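You operate a simulated robot arm through the tools that you are given. There is no shell and no other tool. Be economical: measure what you need, move in short steps, check, and stop when the job is done.

Carry out the task below with a simulated robot arm. There is one attempt and no reset: what you move stays moved.

## Task
Open the rings drawer, put the brown grit piece labelled "medium" from the top of the view bench in the inside of the rings drawer and shut the drawer again. Shut the stock drawer. Take the square yellow pad on the top of the grading bench and put it away on the top of the sorting bench. Put the blue shim on the desk-end rack space. Put one of the steel shims from the top of the sorting bench on the narrow purple tray. Put the orange gap plate marked "3 mm" from the top of the fitting bench on top of the silver steel drum weight there and the orange gap plate marked "7 mm" on the top of the matching bench. The order is free. Set down upright: orange gap plate.
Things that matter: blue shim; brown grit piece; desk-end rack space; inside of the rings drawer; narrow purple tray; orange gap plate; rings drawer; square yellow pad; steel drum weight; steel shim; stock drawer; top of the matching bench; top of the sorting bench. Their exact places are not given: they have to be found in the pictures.

It is judged by the outcome, as a careful person would: the job done as asked, and still so three seconds after it is handed in. It fails if anything else is knocked over, pushed out of place, dropped, spilled or broken.

## Robot
A 7-joint arm with a two-finger parallel gripper on a trunk, on a base that drives. Base frame: it is fixed to the floor where the robot stands at the start and does not move with it; the origin is under the middle of the robot, x ahead of it, y to its left, z up. Readings come in mm, degrees, newtons and seconds.
Its first joint turns from -166.0 to 166.0 degrees. Places, roughly: blue shim [-250, 4000, 1000]; brown grit piece [-750, -1500, 1000]; desk-end rack space [-900, 6700, 900]; inside of the rings drawer [1100, 100, 600]; narrow purple tray [-500, 4750, 1000]; orange gap plate [250, 4750, 1000]; rings drawer [1100, 100, 700]; square yellow pad (5x5x2 cm) [-2000, 2600, 900]; steel drum weight [250, 4750, 1000]; steel shim [-750, 4250, 1000]; stock drawer [200, -1700, 300]; top of the matching bench [700, 7300, 900]; top of the sorting bench [-500, 4200, 900]. Payload 3.43 kg.
The TCP is the grasp point between the finger pads, 30 mm short of the fingertips. In the tool frame z runs along the fingers and y along their closing line. Largest opening 94 mm; finger width 28, thickness 10; the body of the gripper, 50 by 96 mm, starts 55 mm behind the TCP.
Orientation is told as [roll, pitch, yaw] about the base's x, y, z axes, in that order, counted from this pose: with the fingers straight down and closing along the base's y, the tool's x points along the base's -x, its y along +y and its z along -z.

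## Interface
- The arm moves only by the tool arm_command. Its argument "moves" is a list of rows, each a list of 3 entries, a list of its own where there are three numbers: the shift along the base's x, y, z in units of 150 mm (1.0 is 150 mm), then the turn, a rotation vector about the base's x, y, z in units of 45 degrees (1.0 is 45 degrees), then the finger opening in cm, from 0 to 9.4. In form: [[[dx, dy, dz], [wx, wy, wz], jaw], ...]. A call has 1 to 8 rows; each row is the pose to reach, as a shift and turn from the pose commanded when the call began. A call with a number of a shift or a turn outside -1 to 1 is refused whole. Rows are played at 5 a second. More than 50 mm and 8.6 degrees between two rows, or a gripper value outside its range, and nothing of the call is played. A pose out of reach is approached as far as the arm can. The call stops where the force on the tool passes 40 N (or 10 N more than at its start, if that is more) or the arm is blocked; 0.2 s more then pass. The fingers move at their own pace (about 45 mm/s each) and stop on an object; they squeeze with about 34 N. The grip force told is the motor's: it shows also when the fingers shut on nothing. Time passes only in rows, and 0.2 s behind the last, so rows that repeat a pose let the fingers close. The reply holds the time, the measured pose of the TCP, the force on the tool along the base axes, the opening and the grip force, in the units named above and with some noise, with the torque about the TCP (base axes, N m) and any sound that the robot's microphone picked up.
- Cameras (640 x 400 px; columns grow to the right, rows downward): "scene" is now at [501, 138.6, 1201.9]; the picture's right is [-0.67, -0.74, 0.00], its down [-0.54, 0.49, -0.68] and it looks along [0.50, -0.46, -0.73] (base axes); focal length 257 px, centre (320, 200). "wrist" rides on the gripper at [76, 14, -102] in the tool frame; the picture's right is [-0.18, 0.98, 0.00], its down [-0.75, -0.14, -0.64] and it looks along [-0.63, -0.12, 0.77] (tool axes); focal length 243 px, centre (320, 200).
- grab_frame(camera): a new picture of that camera. It takes no simulated time.
- lift_body(by): slides the trunk up (or, below 0, down) by that many mm; the arm and the scene camera ride with it, the base frame stays. It gives what a move gives, with no picture.
- drive_base(legs): drives the robot by 1 to 6 legs, each [ahead, left, turn to the left] in mm, mm and degrees, along the robot's own axes; the way and the turn of a leg run together, so that a leg with both is an arc; at most 1500 mm and 180 degrees a leg. The arm and the cameras ride along, it lands a little off, and it stops where it bumps. It gives what a move gives.
- aim_head(pan, tilt): turns the head with the scene camera to pan (to the left, within 103 degrees either way) and tilt (down, from -29 to 69), counted from straight ahead of the robot. It gives what a move gives.
- pixel_to_xyz(camera, pixels): there is no depth. For up to 12 entries [column, row, z] of the newest picture of that camera ("zoom" is the newest enlarged one), the place [x, y] in the base frame at which the ray of that pixel passes the height z, good to about 3 mm. It takes no simulated time.
- inspect(camera, box): a new picture of the part [left, top, right, bottom] of that camera's present view, enlarged. It takes no simulated time.
- job_done(): hands the job in; it is judged then, once.

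Go step by step. Measure first, check grasps and placings, and put right what went wrong. The budget is 145 turns and 172 pictures, counting those below and the enlarged ones. Unless the task says otherwise, let go and move clear before handing in.

The tools are called after ">>>" as name(argument=value, ...) on one line, values as JSON. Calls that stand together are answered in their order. arm_command: Moves the arm, as the interface text tells. Its arguments: {"type":"object","properties":{"moves":{"type":"array","items":{"type":"array"}}},"required":["moves"]} The other tools are called the same way: lift_body (by) slides the trunk up or down; drive_base (legs) drives the base; aim_head (pan, tilt) turns the head that bears the scene camera; grab_frame (camera) takes a picture; pixel_to_xyz (camera, pixels) gives the place at which the rays of pixels pass given heights; inspect (camera, box) takes an enlarged picture of a part of a camera's view; job_done () hands the job in.

At the start:

```text
time_s: 0.0
position: [618.2, -216.9, 918.7]
ee_rot: [0.0, 0.1, -0.1]
ft_force: [-0.7, -0.4, -0.1]
torque: [0.02, 0.02, -0.04]
finger_gap: 94.1
gripper_force: 0.0
trunk travel left (down, up): [-275.0, 335.0]
robot x, y, heading: [1.3, 2.3, -0.2]
head pan, tilt: [-42.1, 47.1]
```

scene: 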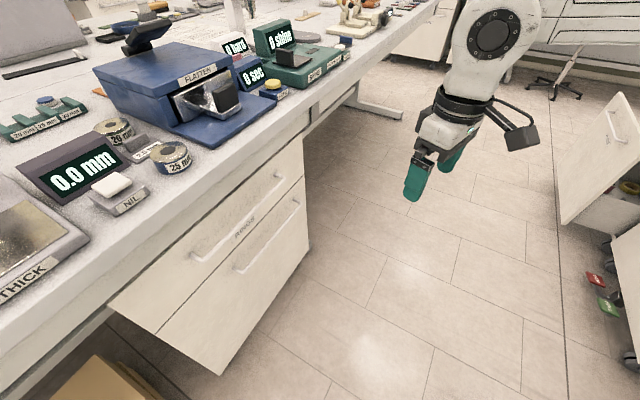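
wrist: 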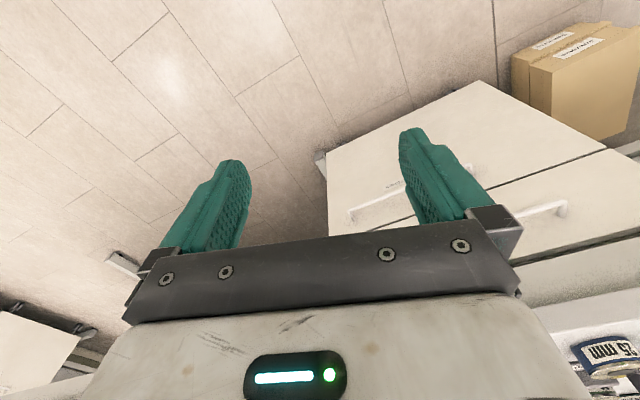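

The first picture shows a drawer unit with two drawers (handles near 235,230 and 265,235) under the bench ahead, and an open drawer at right (610,170). I take a closer look at both.

>>> inspect(camera="scene", box=[110, 130, 330, 380])

>>> inspect(camera="scene", box=[500, 60, 640, 360])

>>> pixel_to_xyz(camera="scene", pixels=[[195, 258, 700], [282, 178, 700], [236, 270, 550], [298, 205, 550], [107, 300, 800], [303, 140, 800]])

```text
1.60 times, centred on (220, 255) of scene
```

zoom: 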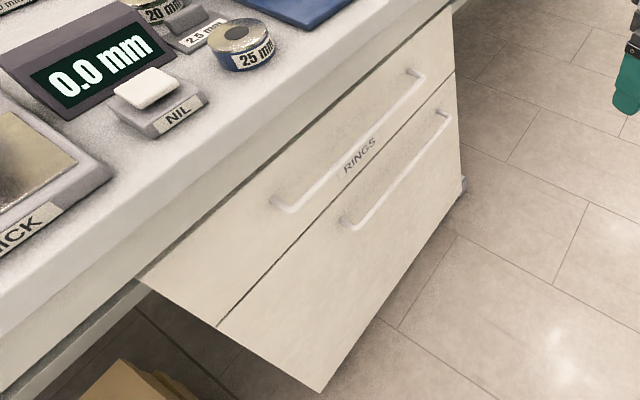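

```text
1.33 times, centred on (570, 210) of scene
```

zoom: 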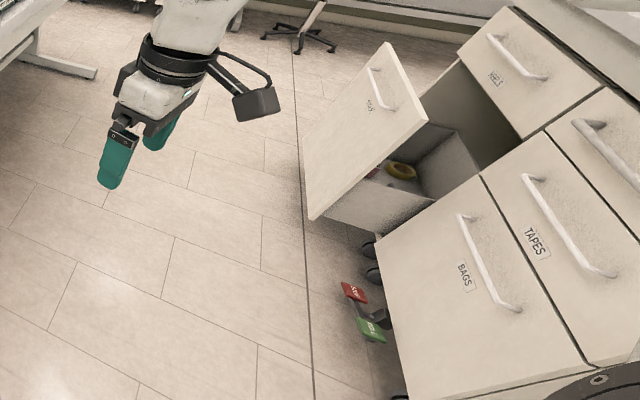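

```text
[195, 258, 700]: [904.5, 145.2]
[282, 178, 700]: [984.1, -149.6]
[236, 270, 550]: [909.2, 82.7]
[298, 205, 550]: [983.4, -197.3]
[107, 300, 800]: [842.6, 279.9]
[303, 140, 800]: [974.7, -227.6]
```

The upper drawer ahead is RINGS; an open drawer stands out of the cabinet at right. I look around to map the area.

>>> aim_head(pan=-90, tilt=35)

>>> grab_frame(camera="scene")

>>> inspect(camera="scene", box=[160, 100, 480, 300])

>>> aim_head(pan=20, tilt=25)

>>> grab_frame(camera="scene")

>>> aim_head(pan=95, tilt=20)

>>> grab_frame(camera="scene")

```text
time_s: 1.2
position: [620.1, -218.0, 918.6]
ee_rot: [0.1, 0.0, 0.0]
ft_force: [0.0, 0.2, 0.0]
torque: [0.02, -0.01, 0.01]
finger_gap: 94.0
gripper_force: 0.0
trunk travel left (down, up): [-275.0, 335.0]
robot x, y, heading: [-0.3, 3.1, 0.1]
head pan, tilt: [-90.0, 35.0]
```

```text
167 pictures are left
```

scene: 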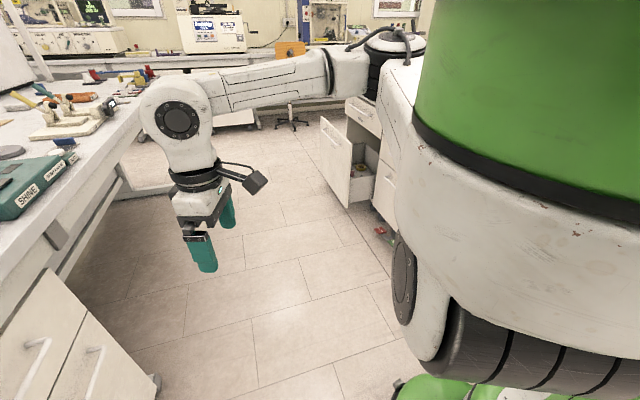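

```text
2.00 times, centred on (320, 200) of scene
```

zoom: 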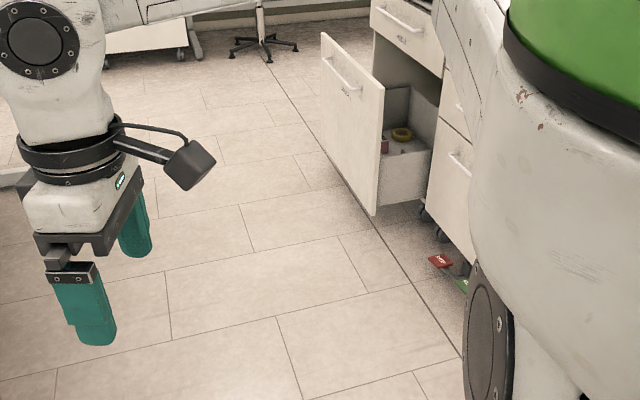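

```text
time_s: 3.0
position: [616.6, -216.8, 919.4]
ee_rot: [0.0, 0.0, 0.0]
ft_force: [-0.2, 0.0, -0.2]
torque: [0.0, 0.03, 0.01]
finger_gap: 93.9
gripper_force: 0.0
trunk travel left (down, up): [-275.0, 335.0]
robot x, y, heading: [0.0, 0.0, 0.2]
head pan, tilt: [20.0, 25.0]
```

```text
165 pictures are left
```

scene: 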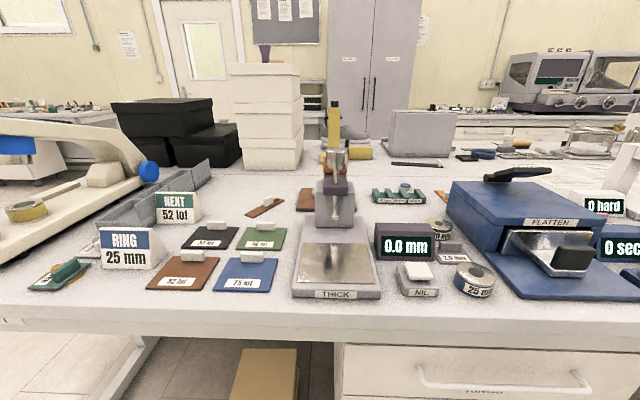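

```text
time_s: 4.5
position: [618.3, -218.4, 918.8]
ee_rot: [0.1, 0.1, 0.0]
ft_force: [0.0, 0.1, 0.3]
torque: [0.02, -0.01, 0.0]
finger_gap: 94.1
gripper_force: 0.1
trunk travel left (down, up): [-275.0, 335.0]
robot x, y, heading: [-0.1, 3.3, -0.2]
head pan, tilt: [95.0, 20.0]
```

```text
164 pictures are left
```

scene: 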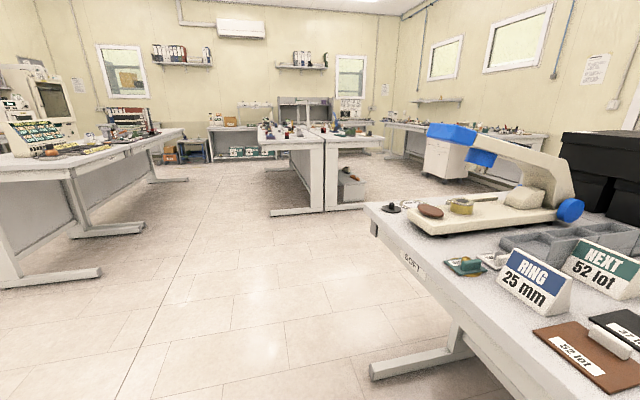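

The rings drawer front stands about 14.5° turned to the left of the robot's heading. I now aim the head at the handle and look at two trunk heights to fix its place.

>>> aim_head(pan=0, tilt=50)

>>> inspect(camera="scene", box=[160, 100, 480, 300])

>>> pixel_to_xyz(camera="zoom", pixels=[[320, 200, 700], [320, 200, 800]])

>>> lift_body(by=-200)

>>> grab_frame(camera="scene")

>>> grab_frame(camera="wrist")

```text
time_s: 6.2
position: [617.8, -218.5, 919.0]
ee_rot: [-0.1, 0.0, 0.0]
ft_force: [-0.5, 0.7, -0.2]
torque: [0.0, -0.01, 0.0]
finger_gap: 94.0
gripper_force: 0.0
trunk travel left (down, up): [-275.0, 335.0]
robot x, y, heading: [1.2, -0.6, 0.1]
head pan, tilt: [0.0, 50.0]
```

```text
2.00 times, centred on (320, 200) of scene
```

zoom: 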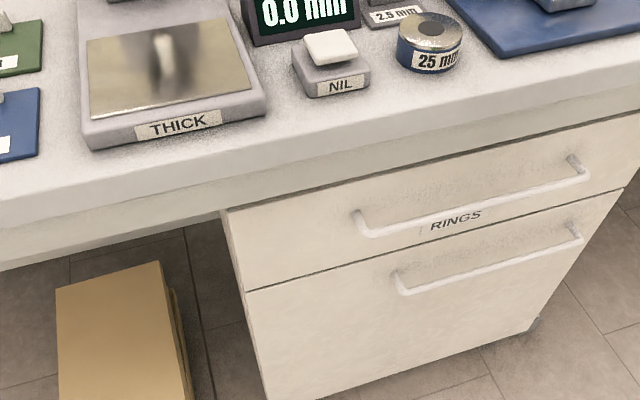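

```text
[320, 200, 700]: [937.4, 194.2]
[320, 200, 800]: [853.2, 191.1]
```

```text
time_s: 8.4
position: [618.6, -218.1, 719.5]
ee_rot: [0.0, 0.0, 0.1]
ft_force: [-0.5, -0.1, -0.7]
torque: [0.0, 0.03, 0.0]
finger_gap: 94.1
gripper_force: 0.0
trunk travel left (down, up): [-75.0, 535.0]
robot x, y, heading: [1.7, 2.6, -0.0]
head pan, tilt: [0.0, 50.0]
```

```text
162 pictures are left
```

scene: 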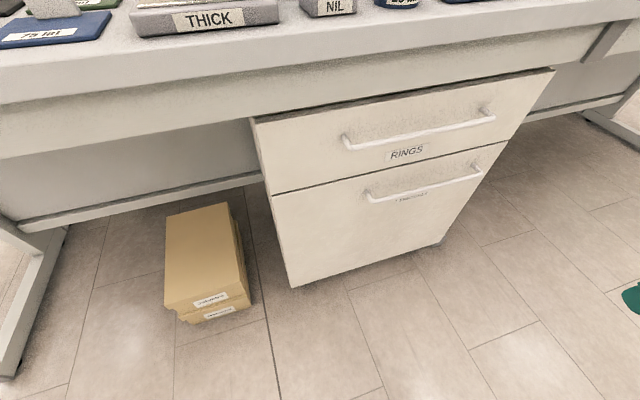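

```text
161 pictures are left
```

wrist: 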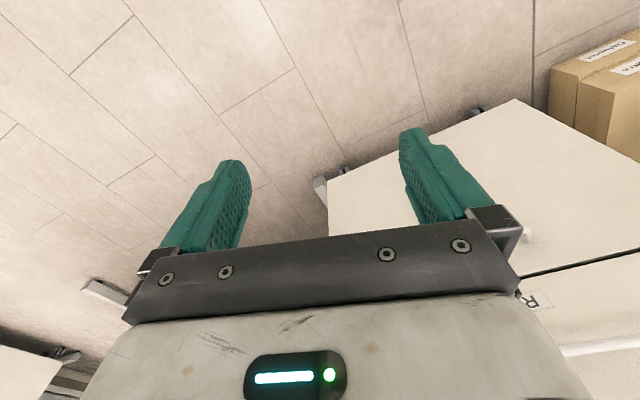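

Triangulating the two pictures (left end 340,212 then 347,145; right end 450,187 then 490,118) puts the rings handle from about (887,131) to (960,-152) at z≈716. I turn the gripper to point horizontally with vertical closing, in three calls.

>>> arm_command(moves=[[[0, 0, 0], [0.1026, -0.1026, -0.1026], 9], [[0, 0, 0], [0.2053, -0.2053, -0.2053], 9], [[0, 0, 0], [0.3079, -0.3079, -0.3079], 8], [[0, 0, 0], [0.4106, -0.4106, -0.4106], 7], [[0, 0, 0], [0.5132, -0.5132, -0.5132], 6]])

>>> arm_command(moves=[[[0, 0, 0], [0.1026, -0.1026, -0.1026], 6], [[0, 0, 0], [0.2053, -0.2053, -0.2053], 6], [[0, 0, 0], [0.3079, -0.3079, -0.3079], 6], [[0, 0, 0], [0.4106, -0.4106, -0.4106], 6], [[0, 0, 0], [0.5132, -0.5132, -0.5132], 6]])

>>> arm_command(moves=[[[0, 0, 0], [0.1026, -0.1026, -0.1026], 6], [[0, 0, 0], [0.2053, -0.2053, -0.2053], 6], [[0, 0, 0], [0.3079, -0.3079, -0.3079], 6], [[0, 0, 0], [0.4106, -0.4106, -0.4106], 6], [[0, 0, 0], [0.5132, -0.5132, -0.5132], 6]])

>>> pixel_to_xyz(camera="scene", pixels=[[347, 145, 716], [490, 118, 716], [252, 118, 770], [553, 70, 770], [273, 193, 600], [505, 142, 600]])

```text
time_s: 9.6
position: [618.3, -218.4, 718.7]
ee_rot: [28.2, -17.1, -28.1]
ft_force: [0.8, -0.2, -0.5]
torque: [-0.05, 0.0, 0.0]
finger_gap: 60.0
gripper_force: 0.0
trunk travel left (down, up): [-75.0, 535.0]
robot x, y, heading: [1.7, -1.5, -0.2]
head pan, tilt: [0.0, 50.0]
```

```text
time_s: 10.8
position: [617.9, -218.9, 719.1]
ee_rot: [62.1, -17.0, -62.2]
ft_force: [-0.1, 0.4, -0.6]
torque: [0.01, -0.03, 0.01]
finger_gap: 59.9
gripper_force: 0.1
trunk travel left (down, up): [-75.0, 535.0]
robot x, y, heading: [-0.9, -1.8, 0.2]
head pan, tilt: [0.0, 50.0]
```

```text
time_s: 12.0
position: [618.5, -218.3, 719.4]
ee_rot: [90.2, 0.0, -90.1]
ft_force: [-0.2, 0.1, -0.3]
torque: [-0.06, 0.02, 0.0]
finger_gap: 59.7
gripper_force: 0.2
trunk travel left (down, up): [-75.0, 535.0]
robot x, y, heading: [-2.2, 0.8, -0.2]
head pan, tilt: [0.0, 50.0]
```

```text
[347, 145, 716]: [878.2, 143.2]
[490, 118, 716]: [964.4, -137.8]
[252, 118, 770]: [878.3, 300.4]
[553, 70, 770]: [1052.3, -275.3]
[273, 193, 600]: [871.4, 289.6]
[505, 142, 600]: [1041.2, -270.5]
```

The gripper now points along +x with vertical closing; the handle line runs at 17°, centre (921,3,716), front about 45 mm behind it. I yaw 17° and move to a standoff before it.

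>>> arm_command(moves=[[[0.17, 0.17, 0], [0, 0, 0.094], 6], [[0.33, 0.33, 0], [0, 0, 0.189], 6], [[0.5, 0.5, 0], [0, 0, 0.283], 6], [[0.67, 0.67, 0], [0, 0, 0.378], 6]])

>>> arm_command(moves=[[[0.2, 0.2, 0], [0, 0, 0], 6], [[0.4, 0.4, -0.01], [0, 0, 0], 6], [[0.58, 0.57, -0.02], [0, 0, 0], 6], [[0.58, 0.57, -0.02], [0, 0, 0], 6]])

>>> grab_frame(camera="wrist")

>>> grab_frame(camera="scene")

```text
time_s: 13.0
position: [717.1, -117.7, 719.6]
ee_rot: [90.1, 0.0, -72.9]
ft_force: [-1.3, 0.4, -0.1]
torque: [0.0, 0.0, 0.04]
finger_gap: 60.0
gripper_force: 0.2
trunk travel left (down, up): [-75.0, 535.0]
robot x, y, heading: [-2.1, 1.1, -0.1]
head pan, tilt: [0.0, 50.0]
```

```text
time_s: 14.0
position: [803.7, -33.9, 715.7]
ee_rot: [89.8, -0.1, -72.9]
ft_force: [0.6, 0.2, 0.7]
torque: [-0.01, 0.01, 0.03]
finger_gap: 60.0
gripper_force: 0.0
trunk travel left (down, up): [-75.0, 535.0]
robot x, y, heading: [1.1, -0.6, -0.1]
head pan, tilt: [0.0, 50.0]
```

```text
160 pictures are left
```

wrist: 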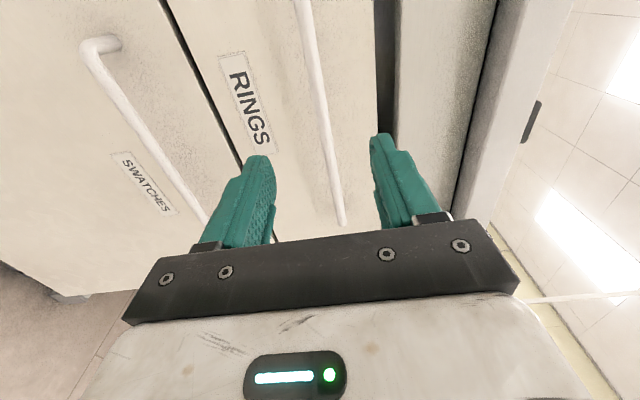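

```text
159 pictures are left
```

scene: 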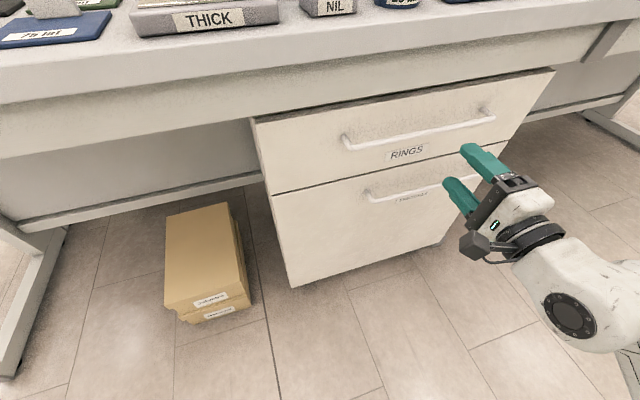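

The wrist view shows the handle (310,110) right between the fingers on the approach line. I advance 112 mm and close on it.

>>> arm_command(moves=[[[0.26, 0.08, 0], [0, 0, 0], 6], [[0.52, 0.16, 0], [0, 0, 0], 6], [[0.72, 0.22, 0], [0, 0, 0], 6], [[0.72, 0.22, 0], [0, 0, 0], 3], [[0.72, 0.22, 0], [0, 0, 0], 0], [[0.72, 0.22, 0], [0, 0, 0], 0], [[0.72, 0.22, 0], [0, 0, 0], 0]])

>>> grab_frame(camera="wrist")

```text
time_s: 15.6
position: [914.5, 2.0, 716.8]
ee_rot: [89.9, 0.0, -73.0]
ft_force: [3.1, 1.2, 0.1]
torque: [0.04, 0.01, -0.24]
finger_gap: 16.5
gripper_force: 39.6
trunk travel left (down, up): [-75.0, 535.0]
robot x, y, heading: [2.7, -5.2, 0.1]
head pan, tilt: [0.0, 50.0]
```

```text
158 pictures are left
```

wrist: 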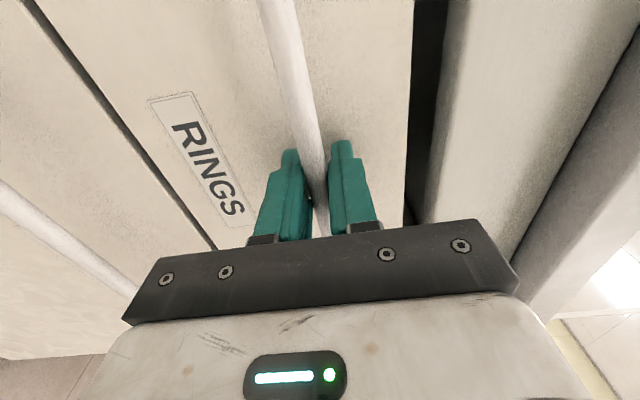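

The handle is gripped (gap 16.5 mm). I pull along the drawer's axis.

>>> arm_command(moves=[[[-0.191, -0.058, 0], [0, 0, 0], 0], [[-0.382, -0.117, 0], [0, 0, 0], 0], [[-0.574, -0.175, 0], [0, 0, 0], 0], [[-0.765, -0.234, 0], [0, 0, 0], 0], [[-0.956, -0.292, 0], [0, 0, 0], 0]])

>>> arm_command(moves=[[[-0.191, -0.058, 0], [0, 0, 0], 0], [[-0.382, -0.117, 0], [0, 0, 0], 0], [[-0.574, -0.175, 0], [0, 0, 0], 0], [[-0.765, -0.234, 0], [0, 0, 0], 0], [[-0.956, -0.292, 0], [0, 0, 0], 0]])

>>> grab_frame(camera="scene")

```text
time_s: 16.8
position: [771.1, -43.8, 717.5]
ee_rot: [90.2, 0.0, -73.0]
ft_force: [3.4, -9.7, 9.3]
torque: [-0.07, 0.04, 0.43]
finger_gap: 16.4
gripper_force: 44.8
trunk travel left (down, up): [-75.0, 535.0]
robot x, y, heading: [2.3, -0.9, -0.2]
head pan, tilt: [0.0, 50.0]
```

```text
time_s: 18.0
position: [627.2, -91.5, 717.6]
ee_rot: [89.9, -0.1, -73.3]
ft_force: [10.1, -31.9, 16.9]
torque: [0.05, 0.07, -0.66]
finger_gap: 16.4
gripper_force: 45.5
trunk travel left (down, up): [-75.0, 535.0]
robot x, y, heading: [-1.8, -1.1, -0.2]
head pan, tilt: [0.0, 50.0]
```

```text
157 pictures are left
```

scene: 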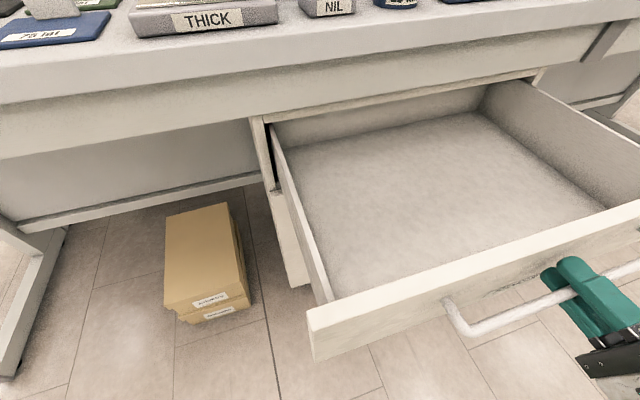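

The drawer is open about 300 mm and empty. I let go and back off.

>>> arm_command(moves=[[[0, 0, 0], [0, 0, 0], 3], [[0, 0, 0], [0, 0, 0], 5], [[0, 0, 0], [0, 0, 0], 6], [[-0.2, -0.06, 0], [0, 0, 0], 6], [[-0.4, -0.12, 0], [0, 0, 0], 6], [[-0.6, -0.18, 0], [0, 0, 0], 6]])

>>> drive_base(legs=[[-350, 0, 0]])

>>> lift_body(by=300)

>>> grab_frame(camera="scene")

>>> aim_head(pan=-90, tilt=30)

>>> grab_frame(camera="scene")

```text
time_s: 19.4
position: [536.4, -113.0, 716.5]
ee_rot: [90.1, 0.1, -73.0]
ft_force: [0.3, -0.3, 0.2]
torque: [-0.01, -0.02, 0.01]
finger_gap: 60.0
gripper_force: 0.0
trunk travel left (down, up): [-75.0, 535.0]
robot x, y, heading: [1.8, -2.0, -0.0]
head pan, tilt: [0.0, 50.0]
```

```text
time_s: 21.4
position: [258.5, -91.1, 719.7]
ee_rot: [91.1, 0.1, -70.3]
ft_force: [-0.4, 0.2, 0.5]
torque: [0.04, -0.01, 0.07]
finger_gap: 60.1
gripper_force: 0.1
trunk travel left (down, up): [-75.0, 535.0]
robot x, y, heading: [-283.0, -2.4, 1.6]
head pan, tilt: [0.0, 50.0]
stopped in leg 1: the robot was blocked; the commanded pose is now the measured one
```

```text
time_s: 24.4
position: [252.4, -98.3, 1020.5]
ee_rot: [90.9, 0.1, -70.9]
ft_force: [0.0, 0.0, -0.9]
torque: [-0.02, 0.02, -0.01]
finger_gap: 59.9
gripper_force: 0.0
trunk travel left (down, up): [-375.0, 235.0]
robot x, y, heading: [-284.6, -1.2, 1.4]
head pan, tilt: [0.0, 50.0]
```

```text
156 pictures are left
```

scene: 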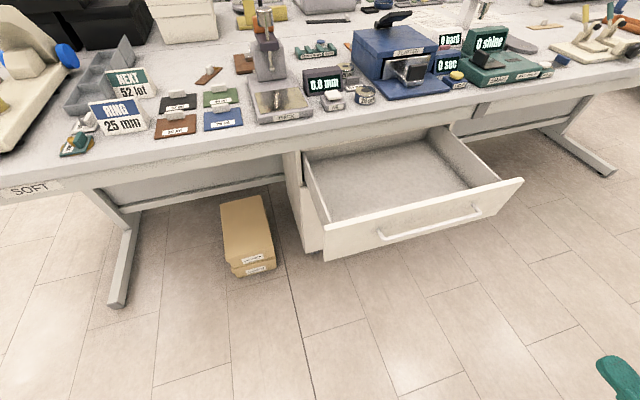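

```text
time_s: 26.0
position: [252.8, -99.4, 1019.9]
ee_rot: [90.9, 0.0, -71.1]
ft_force: [0.2, 0.0, 0.0]
torque: [0.02, -0.01, 0.01]
finger_gap: 59.8
gripper_force: 0.0
trunk travel left (down, up): [-375.0, 235.0]
robot x, y, heading: [-287.8, -0.1, 1.3]
head pan, tilt: [-90.0, 30.0]
```

```text
155 pictures are left
```

scene: 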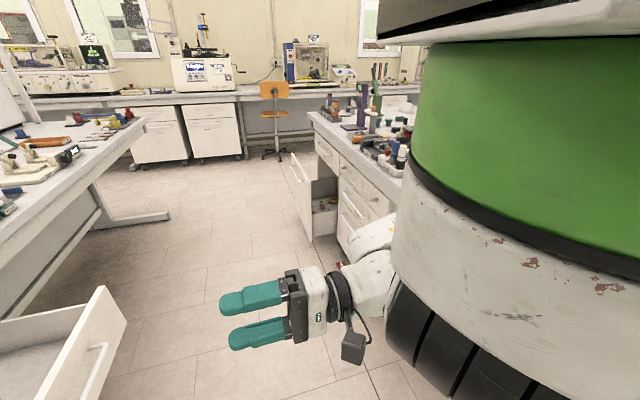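

The robot bumped something behind, probably the bench at the back right. I pull forward a little and turn right to look down the aisle.

>>> drive_base(legs=[[110, 0, 0], [0, 0, -90]])

>>> aim_head(pan=0, tilt=35)

>>> grab_frame(camera="scene")

>>> aim_head(pan=-60, tilt=35)

>>> grab_frame(camera="scene")

```text
time_s: 31.0
position: [-269.1, -538.0, 1020.2]
ee_rot: [90.9, 0.1, -160.3]
ft_force: [-0.2, -0.8, -0.1]
torque: [0.03, 0.03, 0.0]
finger_gap: 59.9
gripper_force: 0.1
trunk travel left (down, up): [-375.0, 235.0]
robot x, y, heading: [-174.7, -0.3, -87.9]
head pan, tilt: [-90.0, 30.0]
```

```text
time_s: 32.6
position: [-269.1, -538.7, 1020.0]
ee_rot: [90.9, 0.1, -160.4]
ft_force: [-0.1, -0.4, 0.4]
torque: [0.0, -0.03, 0.01]
finger_gap: 60.3
gripper_force: 0.1
trunk travel left (down, up): [-375.0, 235.0]
robot x, y, heading: [-178.2, 1.0, -87.8]
head pan, tilt: [0.0, 35.0]
```

```text
154 pictures are left
```

scene: 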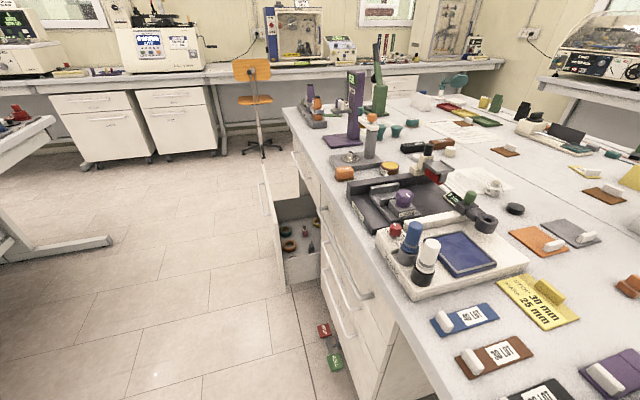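

```text
time_s: 33.9
position: [-268.5, -538.7, 1020.2]
ee_rot: [91.0, 0.1, -160.5]
ft_force: [-0.5, 0.5, -1.2]
torque: [-0.02, 0.02, 0.0]
finger_gap: 59.8
gripper_force: 0.0
trunk travel left (down, up): [-375.0, 235.0]
robot x, y, heading: [-173.5, 0.8, -88.1]
head pan, tilt: [-60.0, 35.0]
```

```text
153 pictures are left
```

scene: 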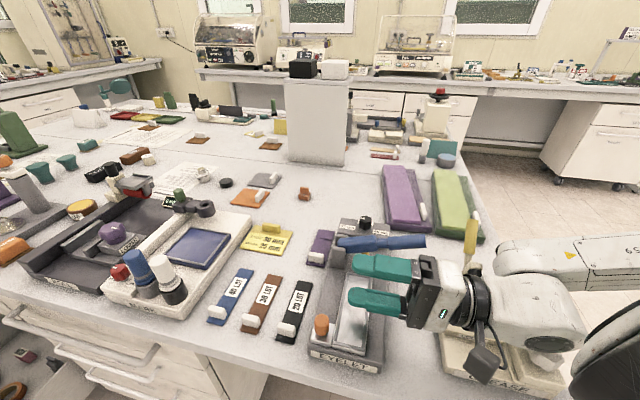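

The view bench lies on the right with many tagged pieces. I zoom to read the brown pieces and the drawer's label.

>>> inspect(camera="scene", box=[60, 80, 320, 240])

>>> aim_head(pan=-15, tilt=35)

>>> inspect(camera="scene", box=[300, 50, 640, 260])

>>> inspect(camera="scene", box=[130, 120, 330, 380])

```text
2.46 times, centred on (190, 160) of scene
```

zoom: 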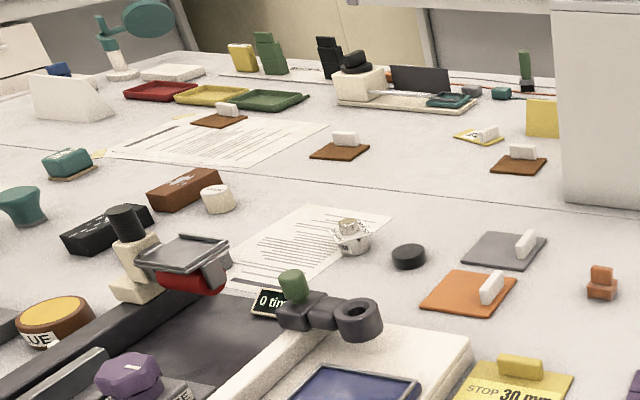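

```text
time_s: 35.1
position: [-268.9, -538.2, 1022.1]
ee_rot: [91.0, 0.1, -160.4]
ft_force: [-0.3, -0.1, -0.1]
torque: [0.0, 0.01, 0.0]
finger_gap: 60.1
gripper_force: 0.0
trunk travel left (down, up): [-375.0, 235.0]
robot x, y, heading: [-176.4, 4.7, -88.0]
head pan, tilt: [-15.0, 35.0]
```

```text
1.88 times, centred on (470, 155) of scene
```

zoom: 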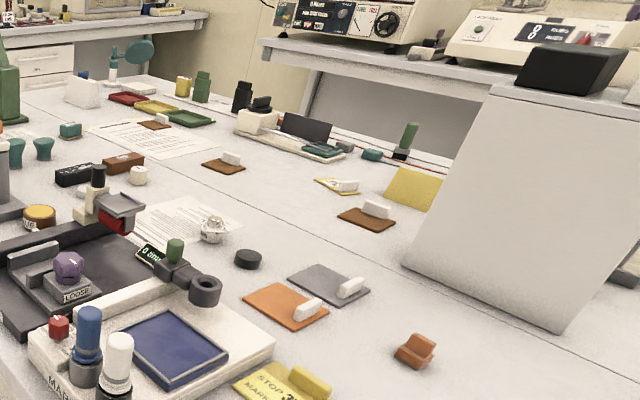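

```text
1.54 times, centred on (230, 250) of scene
```

zoom: 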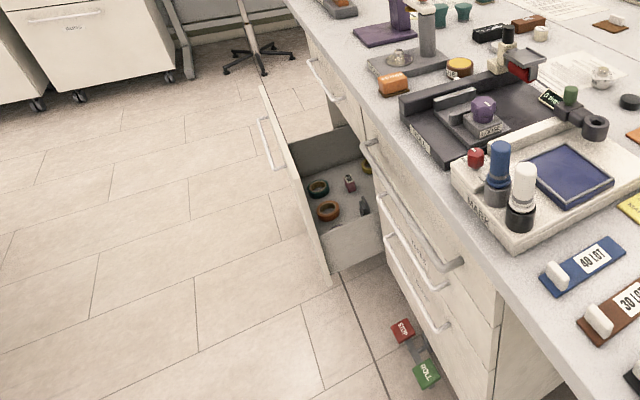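

I measure the aisle: drawer front corners, bench edge and floor items in the last enlarged picture.

>>> pixel_to_xyz(camera="zoom", pixels=[[260, 85, 500], [290, 150, 500], [328, 272, 150], [297, 0, 900], [530, 270, 900], [403, 330, 0], [640, 350, 900], [270, 150, 400]])

>>> grab_frame(camera="scene")

```text
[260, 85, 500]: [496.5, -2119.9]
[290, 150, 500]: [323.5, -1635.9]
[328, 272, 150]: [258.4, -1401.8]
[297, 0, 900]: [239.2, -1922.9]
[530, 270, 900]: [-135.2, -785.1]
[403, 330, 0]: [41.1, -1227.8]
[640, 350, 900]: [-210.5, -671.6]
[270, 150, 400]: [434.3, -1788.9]
```

```text
149 pictures are left
```

scene: 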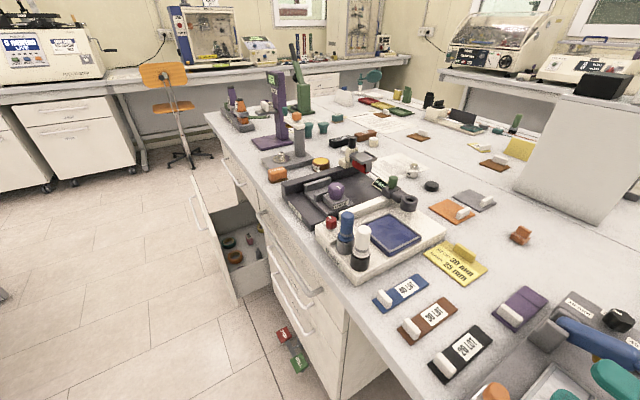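

The bench front runs parallel to the rings bench (17° turned). I drive out into the aisle, away from the bench, and look at the open drawer from nearer.

>>> drive_base(legs=[[0, 350, 0], [0, 0, 15], [700, 0, 0]])

>>> aim_head(pan=-35, tilt=50)

>>> grab_frame(camera="scene")

```text
time_s: 41.6
position: [424.9, -1205.3, 1020.0]
ee_rot: [90.9, 0.1, -145.4]
ft_force: [-0.7, 0.7, 0.2]
torque: [0.01, 0.0, -0.01]
finger_gap: 60.0
gripper_force: 0.0
trunk travel left (down, up): [-375.0, 235.0]
robot x, y, heading: [369.7, -659.3, -72.9]
head pan, tilt: [-15.0, 35.0]
```

```text
time_s: 42.5
position: [423.7, -1205.8, 1020.2]
ee_rot: [90.8, 0.0, -145.4]
ft_force: [-0.3, 0.5, 0.4]
torque: [0.02, -0.03, -0.03]
finger_gap: 60.1
gripper_force: 0.1
trunk travel left (down, up): [-375.0, 235.0]
robot x, y, heading: [373.8, -661.5, -73.2]
head pan, tilt: [-35.0, 50.0]
```

```text
148 pictures are left
```

scene: 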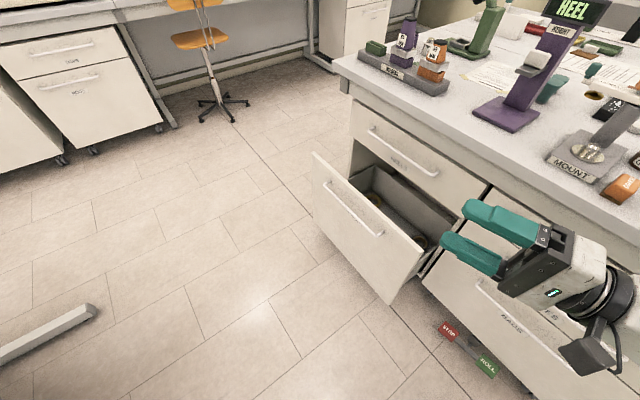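

The open drawer's front and handle are now visible around (350,210). I zoom to read its label and the pedal, and lower the trunk while there.

>>> inspect(camera="scene", box=[300, 130, 460, 310])

>>> inspect(camera="scene", box=[400, 290, 540, 400])

>>> pixel_to_xyz(camera="scene", pixels=[[313, 153, 480], [426, 252, 480], [390, 304, 200], [325, 183, 400], [382, 234, 400], [445, 325, 0], [335, 60, 900], [640, 290, 900]])

```text
2.22 times, centred on (380, 220) of scene
```

zoom: 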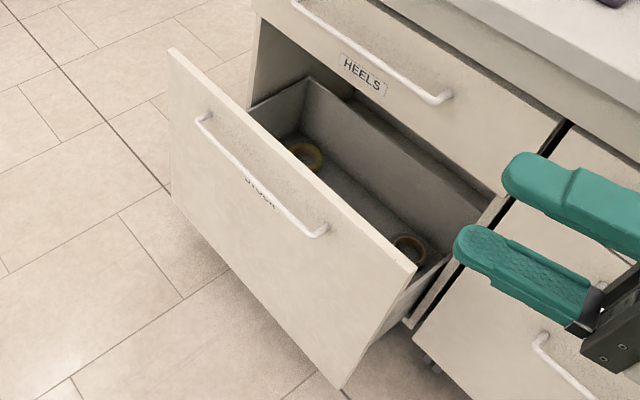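

```text
3.64 times, centred on (470, 345) of scene
```

zoom: 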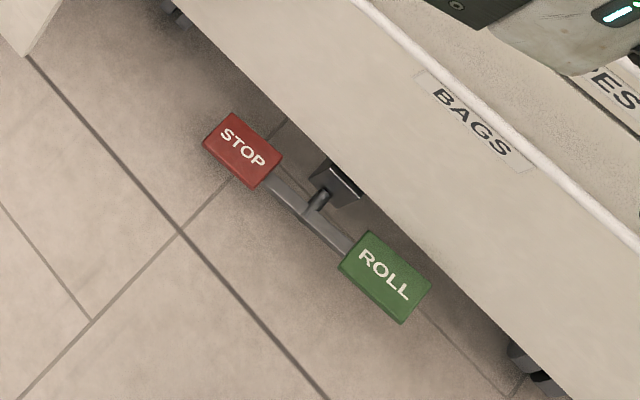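

```text
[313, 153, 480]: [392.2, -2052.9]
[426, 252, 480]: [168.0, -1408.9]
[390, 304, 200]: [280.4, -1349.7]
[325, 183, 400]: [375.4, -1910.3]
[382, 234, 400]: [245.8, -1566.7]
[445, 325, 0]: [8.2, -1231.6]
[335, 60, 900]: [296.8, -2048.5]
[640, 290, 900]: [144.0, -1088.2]
```

The label reads STOCK. I lower the trunk 300 mm for a second view to fix the drawer's height and depth.

>>> lift_body(by=-300)

>>> grab_frame(camera="scene")

>>> pixel_to_xyz(camera="scene", pixels=[[320, 200, 0], [320, 200, 500]])

```text
time_s: 45.5
position: [423.8, -1205.2, 720.5]
ee_rot: [90.8, 0.1, -145.4]
ft_force: [0.0, 1.1, -0.4]
torque: [0.02, -0.02, -0.05]
finger_gap: 59.9
gripper_force: 0.1
trunk travel left (down, up): [-75.0, 535.0]
robot x, y, heading: [375.6, -655.2, -72.9]
head pan, tilt: [-35.0, 50.0]
```

```text
145 pictures are left
```

scene: 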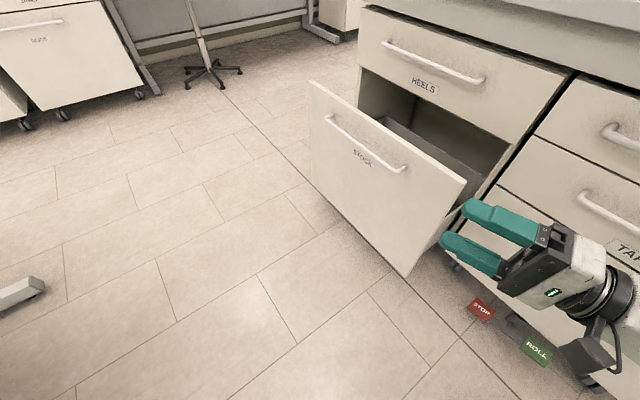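

```text
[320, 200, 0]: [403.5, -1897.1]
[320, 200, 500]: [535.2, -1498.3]
```

>>> pixel_to_xyz(camera="scene", pixels=[[310, 80, 480], [310, 80, 600], [466, 183, 480], [466, 183, 600], [406, 277, 200], [406, 277, 300], [328, 117, 400], [328, 117, 550], [403, 172, 400], [403, 172, 550]])

```text
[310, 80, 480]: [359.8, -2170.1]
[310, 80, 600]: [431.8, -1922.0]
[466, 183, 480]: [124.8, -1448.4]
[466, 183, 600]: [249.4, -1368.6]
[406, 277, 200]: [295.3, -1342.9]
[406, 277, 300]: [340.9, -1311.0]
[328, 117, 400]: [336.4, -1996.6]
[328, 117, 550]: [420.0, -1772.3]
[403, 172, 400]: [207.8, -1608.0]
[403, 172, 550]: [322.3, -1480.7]
```

Triangulation gives the STOCK front from (235,-1367) to (436,-1901), top z≈600, handle at z≈540. I drive 250 mm on, turn the gripper towards the front, close it and go low to push below the handle.

>>> drive_base(legs=[[250, 0, 0]])

>>> lift_body(by=-75)

>>> arm_command(moves=[[[0, 0, 0], [0, 0, -0.17], 4], [[0, 0, 0], [0, 0, -0.34], 2], [[0, 0, 0], [0, 0, -0.51], 0], [[0, 0, 0], [0, 0, -0.68], 0], [[0, 0, 0], [0, 0, -0.85], 0], [[0, 0, 0], [0, 0, -1.0], 0]])

>>> arm_command(moves=[[[0, 0, -0.2], [0, 0, -0.16], 0], [[0, -0.1, -0.4], [0, 0, -0.32], 0], [[0, -0.2, -0.6], [0, 0, -0.43], 0], [[0, -0.4, -0.8], [0, 0, -0.43], 0], [[0, -0.6, -1.0], [0, 0, -0.43], 0]])

>>> grab_frame(camera="scene")

```text
time_s: 47.3
position: [498.5, -1450.6, 720.8]
ee_rot: [90.9, 0.1, -145.3]
ft_force: [-0.8, -0.5, 0.0]
torque: [0.0, -0.01, -0.03]
finger_gap: 60.0
gripper_force: 0.0
trunk travel left (down, up): [-75.0, 535.0]
robot x, y, heading: [446.9, -904.4, -73.2]
head pan, tilt: [-35.0, 50.0]
```

```text
time_s: 48.5
position: [499.5, -1450.0, 645.7]
ee_rot: [90.9, 0.1, -145.3]
ft_force: [-0.5, 0.2, 0.3]
torque: [0.02, 0.02, -0.01]
finger_gap: 59.8
gripper_force: 0.1
trunk travel left (down, up): [0.0, 610.0]
robot x, y, heading: [450.2, -904.2, -73.0]
head pan, tilt: [-35.0, 50.0]
```

```text
time_s: 49.7
position: [466.5, -1476.8, 627.9]
ee_rot: [91.3, 0.2, -174.6]
ft_force: [0.3, 0.9, -0.4]
torque: [0.02, 0.03, -0.01]
finger_gap: 0.1
gripper_force: 32.9
out of reach, approached as far as the arm can: row 2, 3, 4, 5, 6
trunk travel left (down, up): [0.0, 610.0]
robot x, y, heading: [447.1, -903.1, -72.8]
head pan, tilt: [-35.0, 50.0]
stopped in row 6: the arm was blocked; the commanded pose is now the measured one
```

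```text
time_s: 50.9
position: [416.9, -1587.3, 471.4]
ee_rot: [91.6, 0.1, 165.6]
ft_force: [0.9, 0.2, 0.8]
torque: [0.0, -0.01, -0.01]
finger_gap: 0.1
gripper_force: 32.8
out of reach, approached as far as the arm can: row 1, 2, 3, 4, 5
trunk travel left (down, up): [0.0, 610.0]
robot x, y, heading: [447.6, -906.7, -72.8]
head pan, tilt: [-35.0, 50.0]
```

```text
144 pictures are left
```

scene: 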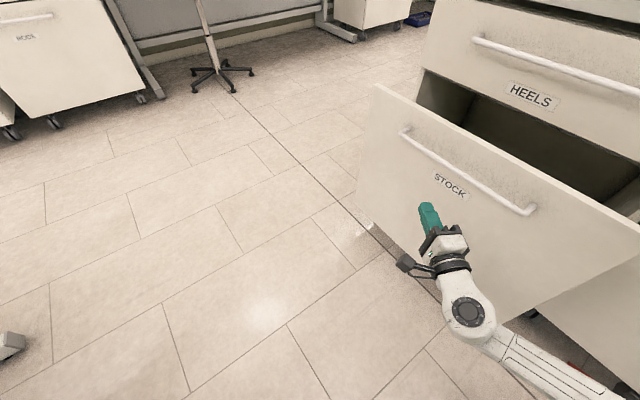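

The closed fingertips stand just outside the STOCK front below its label (430,215). I push along the drawer's axis.

>>> arm_command(moves=[[[-0.2, -0.06, 0], [0, 0, 0], 0], [[-0.4, -0.12, 0], [0, 0, 0], 0], [[-0.6, -0.18, 0], [0, 0, 0], 0], [[-0.8, -0.24, 0], [0, 0, 0], 0], [[-1.0, -0.3, 0], [0, 0, 0], 0]])

>>> arm_command(moves=[[[-0.2, -0.06, 0], [0, 0, 0], 0], [[-0.4, -0.12, 0], [0, 0, 0], 0], [[-0.6, -0.18, 0], [0, 0, 0], 0], [[-0.8, -0.24, 0], [0, 0, 0], 0], [[-1.0, -0.3, 0], [0, 0, 0], 0]])

>>> grab_frame(camera="scene")

```text
time_s: 52.1
position: [264.2, -1630.0, 476.1]
ee_rot: [91.5, 0.0, 165.7]
ft_force: [-0.7, -0.5, -0.3]
torque: [0.0, 0.0, 0.03]
finger_gap: 0.2
gripper_force: 33.0
trunk travel left (down, up): [0.0, 610.0]
robot x, y, heading: [448.0, -903.7, -72.9]
head pan, tilt: [-35.0, 50.0]
```

```text
time_s: 53.0
position: [172.5, -1660.0, 470.9]
ee_rot: [91.4, 0.0, 166.3]
ft_force: [0.1, -0.4, -0.3]
torque: [-0.02, 0.0, -0.02]
finger_gap: 0.0
gripper_force: 32.8
trunk travel left (down, up): [0.0, 610.0]
robot x, y, heading: [451.2, -903.3, -73.0]
head pan, tilt: [-35.0, 50.0]
stopped in row 4: the force on the tool passed its limit at 60 N (the readings are from after the stop); the commanded pose is now the measured one
```

```text
143 pictures are left
```

scene: 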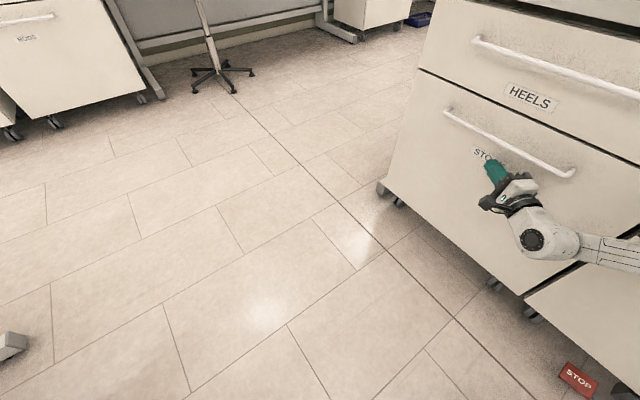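

The push stopped at a hard end; the STOCK front looks flush with HEELS. I check closely, then back off.

>>> inspect(camera="scene", box=[380, 40, 640, 300])

>>> arm_command(moves=[[[0.2, 0.06, 0], [0, 0, 0], 0], [[0.4, 0.12, 0], [0, 0, 0], 0], [[0.6, 0.18, 0.1], [0, 0, 0], 0], [[0.8, 0.24, 0.3], [0, 0, 0], 0], [[1.0, 0.3, 0.5], [0, 0, 0], 0]])

>>> grab_frame(camera="scene")

```text
1.54 times, centred on (510, 170) of scene
```

zoom: 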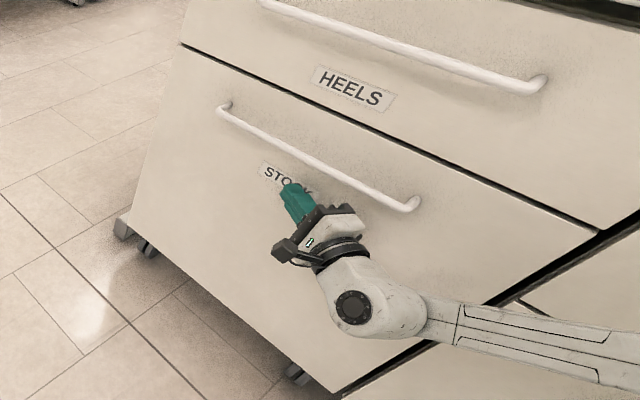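

```text
time_s: 54.2
position: [322.9, -1614.5, 548.4]
ee_rot: [91.3, 0.0, 166.1]
ft_force: [0.8, 0.6, 0.1]
torque: [-0.01, 0.04, -0.01]
finger_gap: 0.3
gripper_force: 33.1
trunk travel left (down, up): [0.0, 610.0]
robot x, y, heading: [447.4, -903.3, -73.4]
head pan, tilt: [-35.0, 50.0]
```

```text
141 pictures are left
```

scene: 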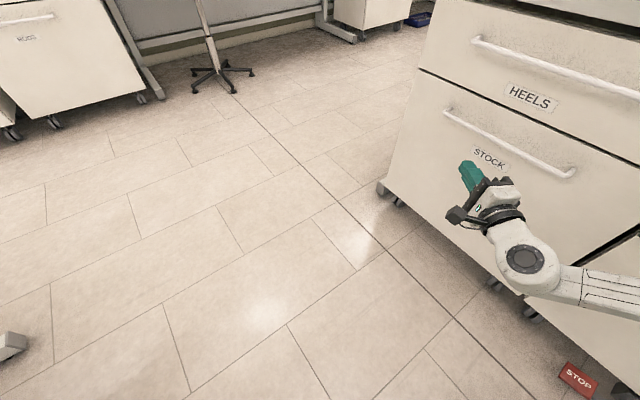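

STOCK is shut. I raise the trunk and look over the view bench for the brown grit pieces.

>>> lift_body(by=550)

>>> aim_head(pan=-70, tilt=35)

>>> grab_frame(camera="scene")

```text
refused: 550 is not a number from -400 to 400
```

```text
time_s: 55.2
position: [323.7, -1615.9, 547.1]
ee_rot: [91.4, 0.1, 166.2]
ft_force: [-0.3, 1.1, 0.1]
torque: [0.01, 0.01, 0.0]
finger_gap: 0.0
gripper_force: 33.1
trunk travel left (down, up): [0.0, 610.0]
robot x, y, heading: [451.0, -904.1, -73.0]
head pan, tilt: [-70.0, 35.0]
```

```text
140 pictures are left
```

scene: 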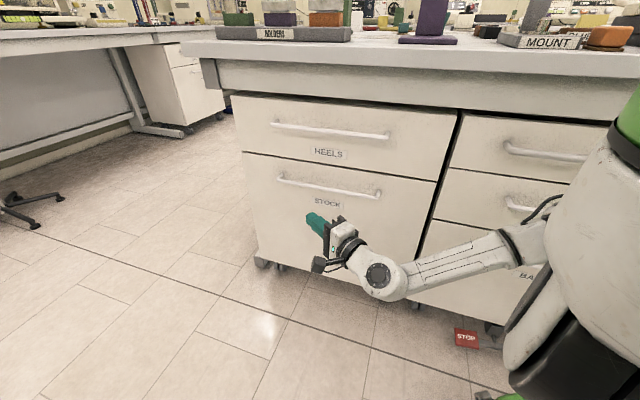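

>>> lift_body(by=400)

>>> lift_body(by=200)

>>> grab_frame(camera="scene")

>>> inspect(camera="scene", box=[200, 20, 520, 220])

```text
time_s: 59.0
position: [324.1, -1615.2, 948.3]
ee_rot: [91.4, 0.0, 166.3]
ft_force: [0.2, 1.2, -0.2]
torque: [0.01, 0.0, -0.01]
finger_gap: 0.1
gripper_force: 32.9
trunk travel left (down, up): [-400.0, 210.0]
robot x, y, heading: [448.4, -904.7, -73.0]
head pan, tilt: [-70.0, 35.0]
```

```text
time_s: 61.2
position: [322.9, -1614.8, 1147.5]
ee_rot: [91.4, -0.1, 166.3]
ft_force: [-0.2, 1.6, -0.2]
torque: [0.03, 0.02, -0.02]
finger_gap: 0.0
gripper_force: 33.3
trunk travel left (down, up): [-600.0, 10.0]
robot x, y, heading: [450.8, -903.8, -73.0]
head pan, tilt: [-70.0, 35.0]
```

```text
139 pictures are left
```

scene: 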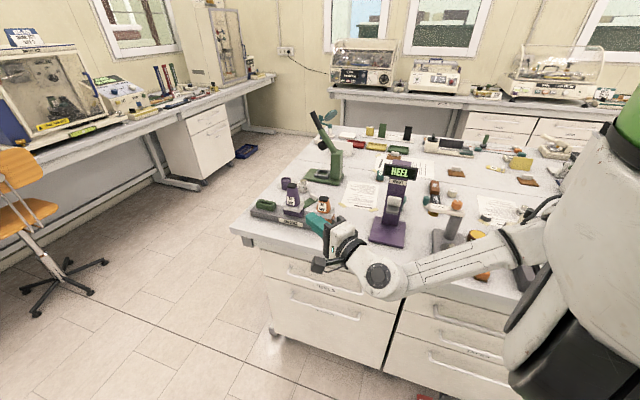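

```text
2.00 times, centred on (360, 120) of scene
```

zoom: 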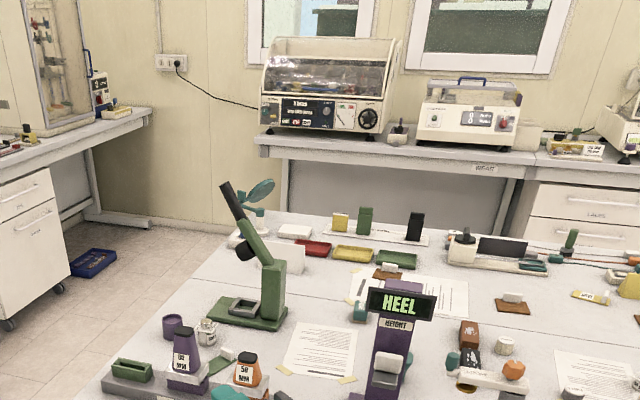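

>>> pixel_to_xyz(camera="scene", pixels=[[456, 172, 900], [394, 156, 900], [527, 181, 900], [247, 238, 900], [310, 135, 900]])

>>> inspect(camera="scene", box=[370, 130, 570, 230])

```text
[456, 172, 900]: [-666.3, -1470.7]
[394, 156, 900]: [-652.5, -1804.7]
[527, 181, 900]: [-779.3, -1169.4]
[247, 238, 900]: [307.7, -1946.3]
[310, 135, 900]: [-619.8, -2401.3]
```

```text
3.20 times, centred on (470, 180) of scene
```

zoom: 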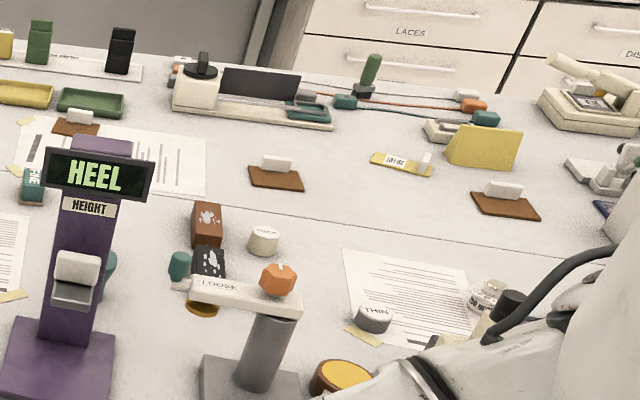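

The three brown pieces sit near (-666,-1471), (-652,-1805) and (-779,-1169), all labels facing away, so I need the far side of the bench. I fold the arm in with the tool down, then drive back to find a way around.

>>> arm_command(moves=[[[0.023, 0.13, 0], [0.124, 0.075, 0.103], 0], [[0.046, 0.26, 0], [0.249, 0.149, 0.205], 0], [[0.07, 0.39, 0], [0.373, 0.224, 0.308], 0], [[0.092, 0.52, 0], [0.498, 0.298, 0.41], 0], [[0.115, 0.65, 0], [0.622, 0.373, 0.513], 0]])

>>> arm_command(moves=[[[0.023, 0.13, 0], [0.124, 0.075, 0.103], 0], [[0.046, 0.26, 0], [0.249, 0.149, 0.205], 0], [[0.07, 0.39, 0], [0.373, 0.224, 0.308], 0], [[0.092, 0.52, 0], [0.498, 0.298, 0.41], 0], [[0.115, 0.65, 0], [0.622, 0.373, 0.513], 0]])

>>> arm_command(moves=[[[0.023, 0.13, 0], [0.124, 0.075, 0.103], 0], [[0.046, 0.26, 0], [0.249, 0.149, 0.205], 0], [[0.07, 0.39, 0], [0.373, 0.224, 0.308], 0], [[0.092, 0.52, 0], [0.498, 0.298, 0.41], 0], [[0.115, 0.65, 0], [0.622, 0.373, 0.513], 0]])

>>> aim_head(pan=-100, tilt=30)

>>> grab_frame(camera="scene")

```text
time_s: 62.4
position: [342.6, -1515.5, 1149.0]
ee_rot: [63.1, -17.0, -165.6]
ft_force: [0.5, -0.1, -0.5]
torque: [0.02, -0.01, 0.0]
finger_gap: 0.0
gripper_force: 33.3
trunk travel left (down, up): [-600.0, 10.0]
robot x, y, heading: [453.8, -905.0, -73.0]
head pan, tilt: [-70.0, 35.0]
```

```text
time_s: 63.6
position: [356.5, -1418.6, 1149.6]
ee_rot: [29.2, -16.9, -132.0]
ft_force: [0.7, 0.3, -0.3]
torque: [-0.02, 0.01, -0.02]
finger_gap: 0.0
gripper_force: 33.1
trunk travel left (down, up): [-600.0, 10.0]
robot x, y, heading: [446.1, -906.5, -73.0]
head pan, tilt: [-70.0, 35.0]
```

```text
time_s: 64.8
position: [376.0, -1324.7, 1145.6]
ee_rot: [2.3, 0.0, -104.1]
ft_force: [0.1, 0.2, 0.6]
torque: [0.03, -0.01, -0.01]
finger_gap: 0.3
gripper_force: 33.3
trunk travel left (down, up): [-600.0, 10.0]
robot x, y, heading: [445.7, -903.3, -73.0]
head pan, tilt: [-70.0, 35.0]
```

```text
time_s: 65.8
position: [376.4, -1324.5, 1144.1]
ee_rot: [2.5, 0.2, -104.2]
ft_force: [0.6, -0.6, 0.6]
torque: [0.03, 0.01, -0.03]
finger_gap: 0.1
gripper_force: 32.4
trunk travel left (down, up): [-600.0, 10.0]
robot x, y, heading: [451.4, -905.2, -72.9]
head pan, tilt: [-100.0, 30.0]
```

```text
136 pictures are left
```

scene: 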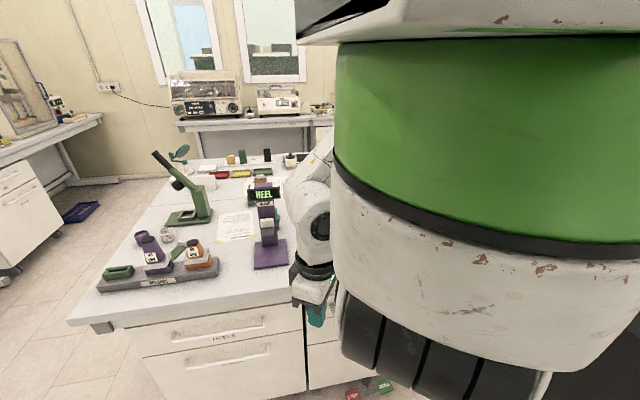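

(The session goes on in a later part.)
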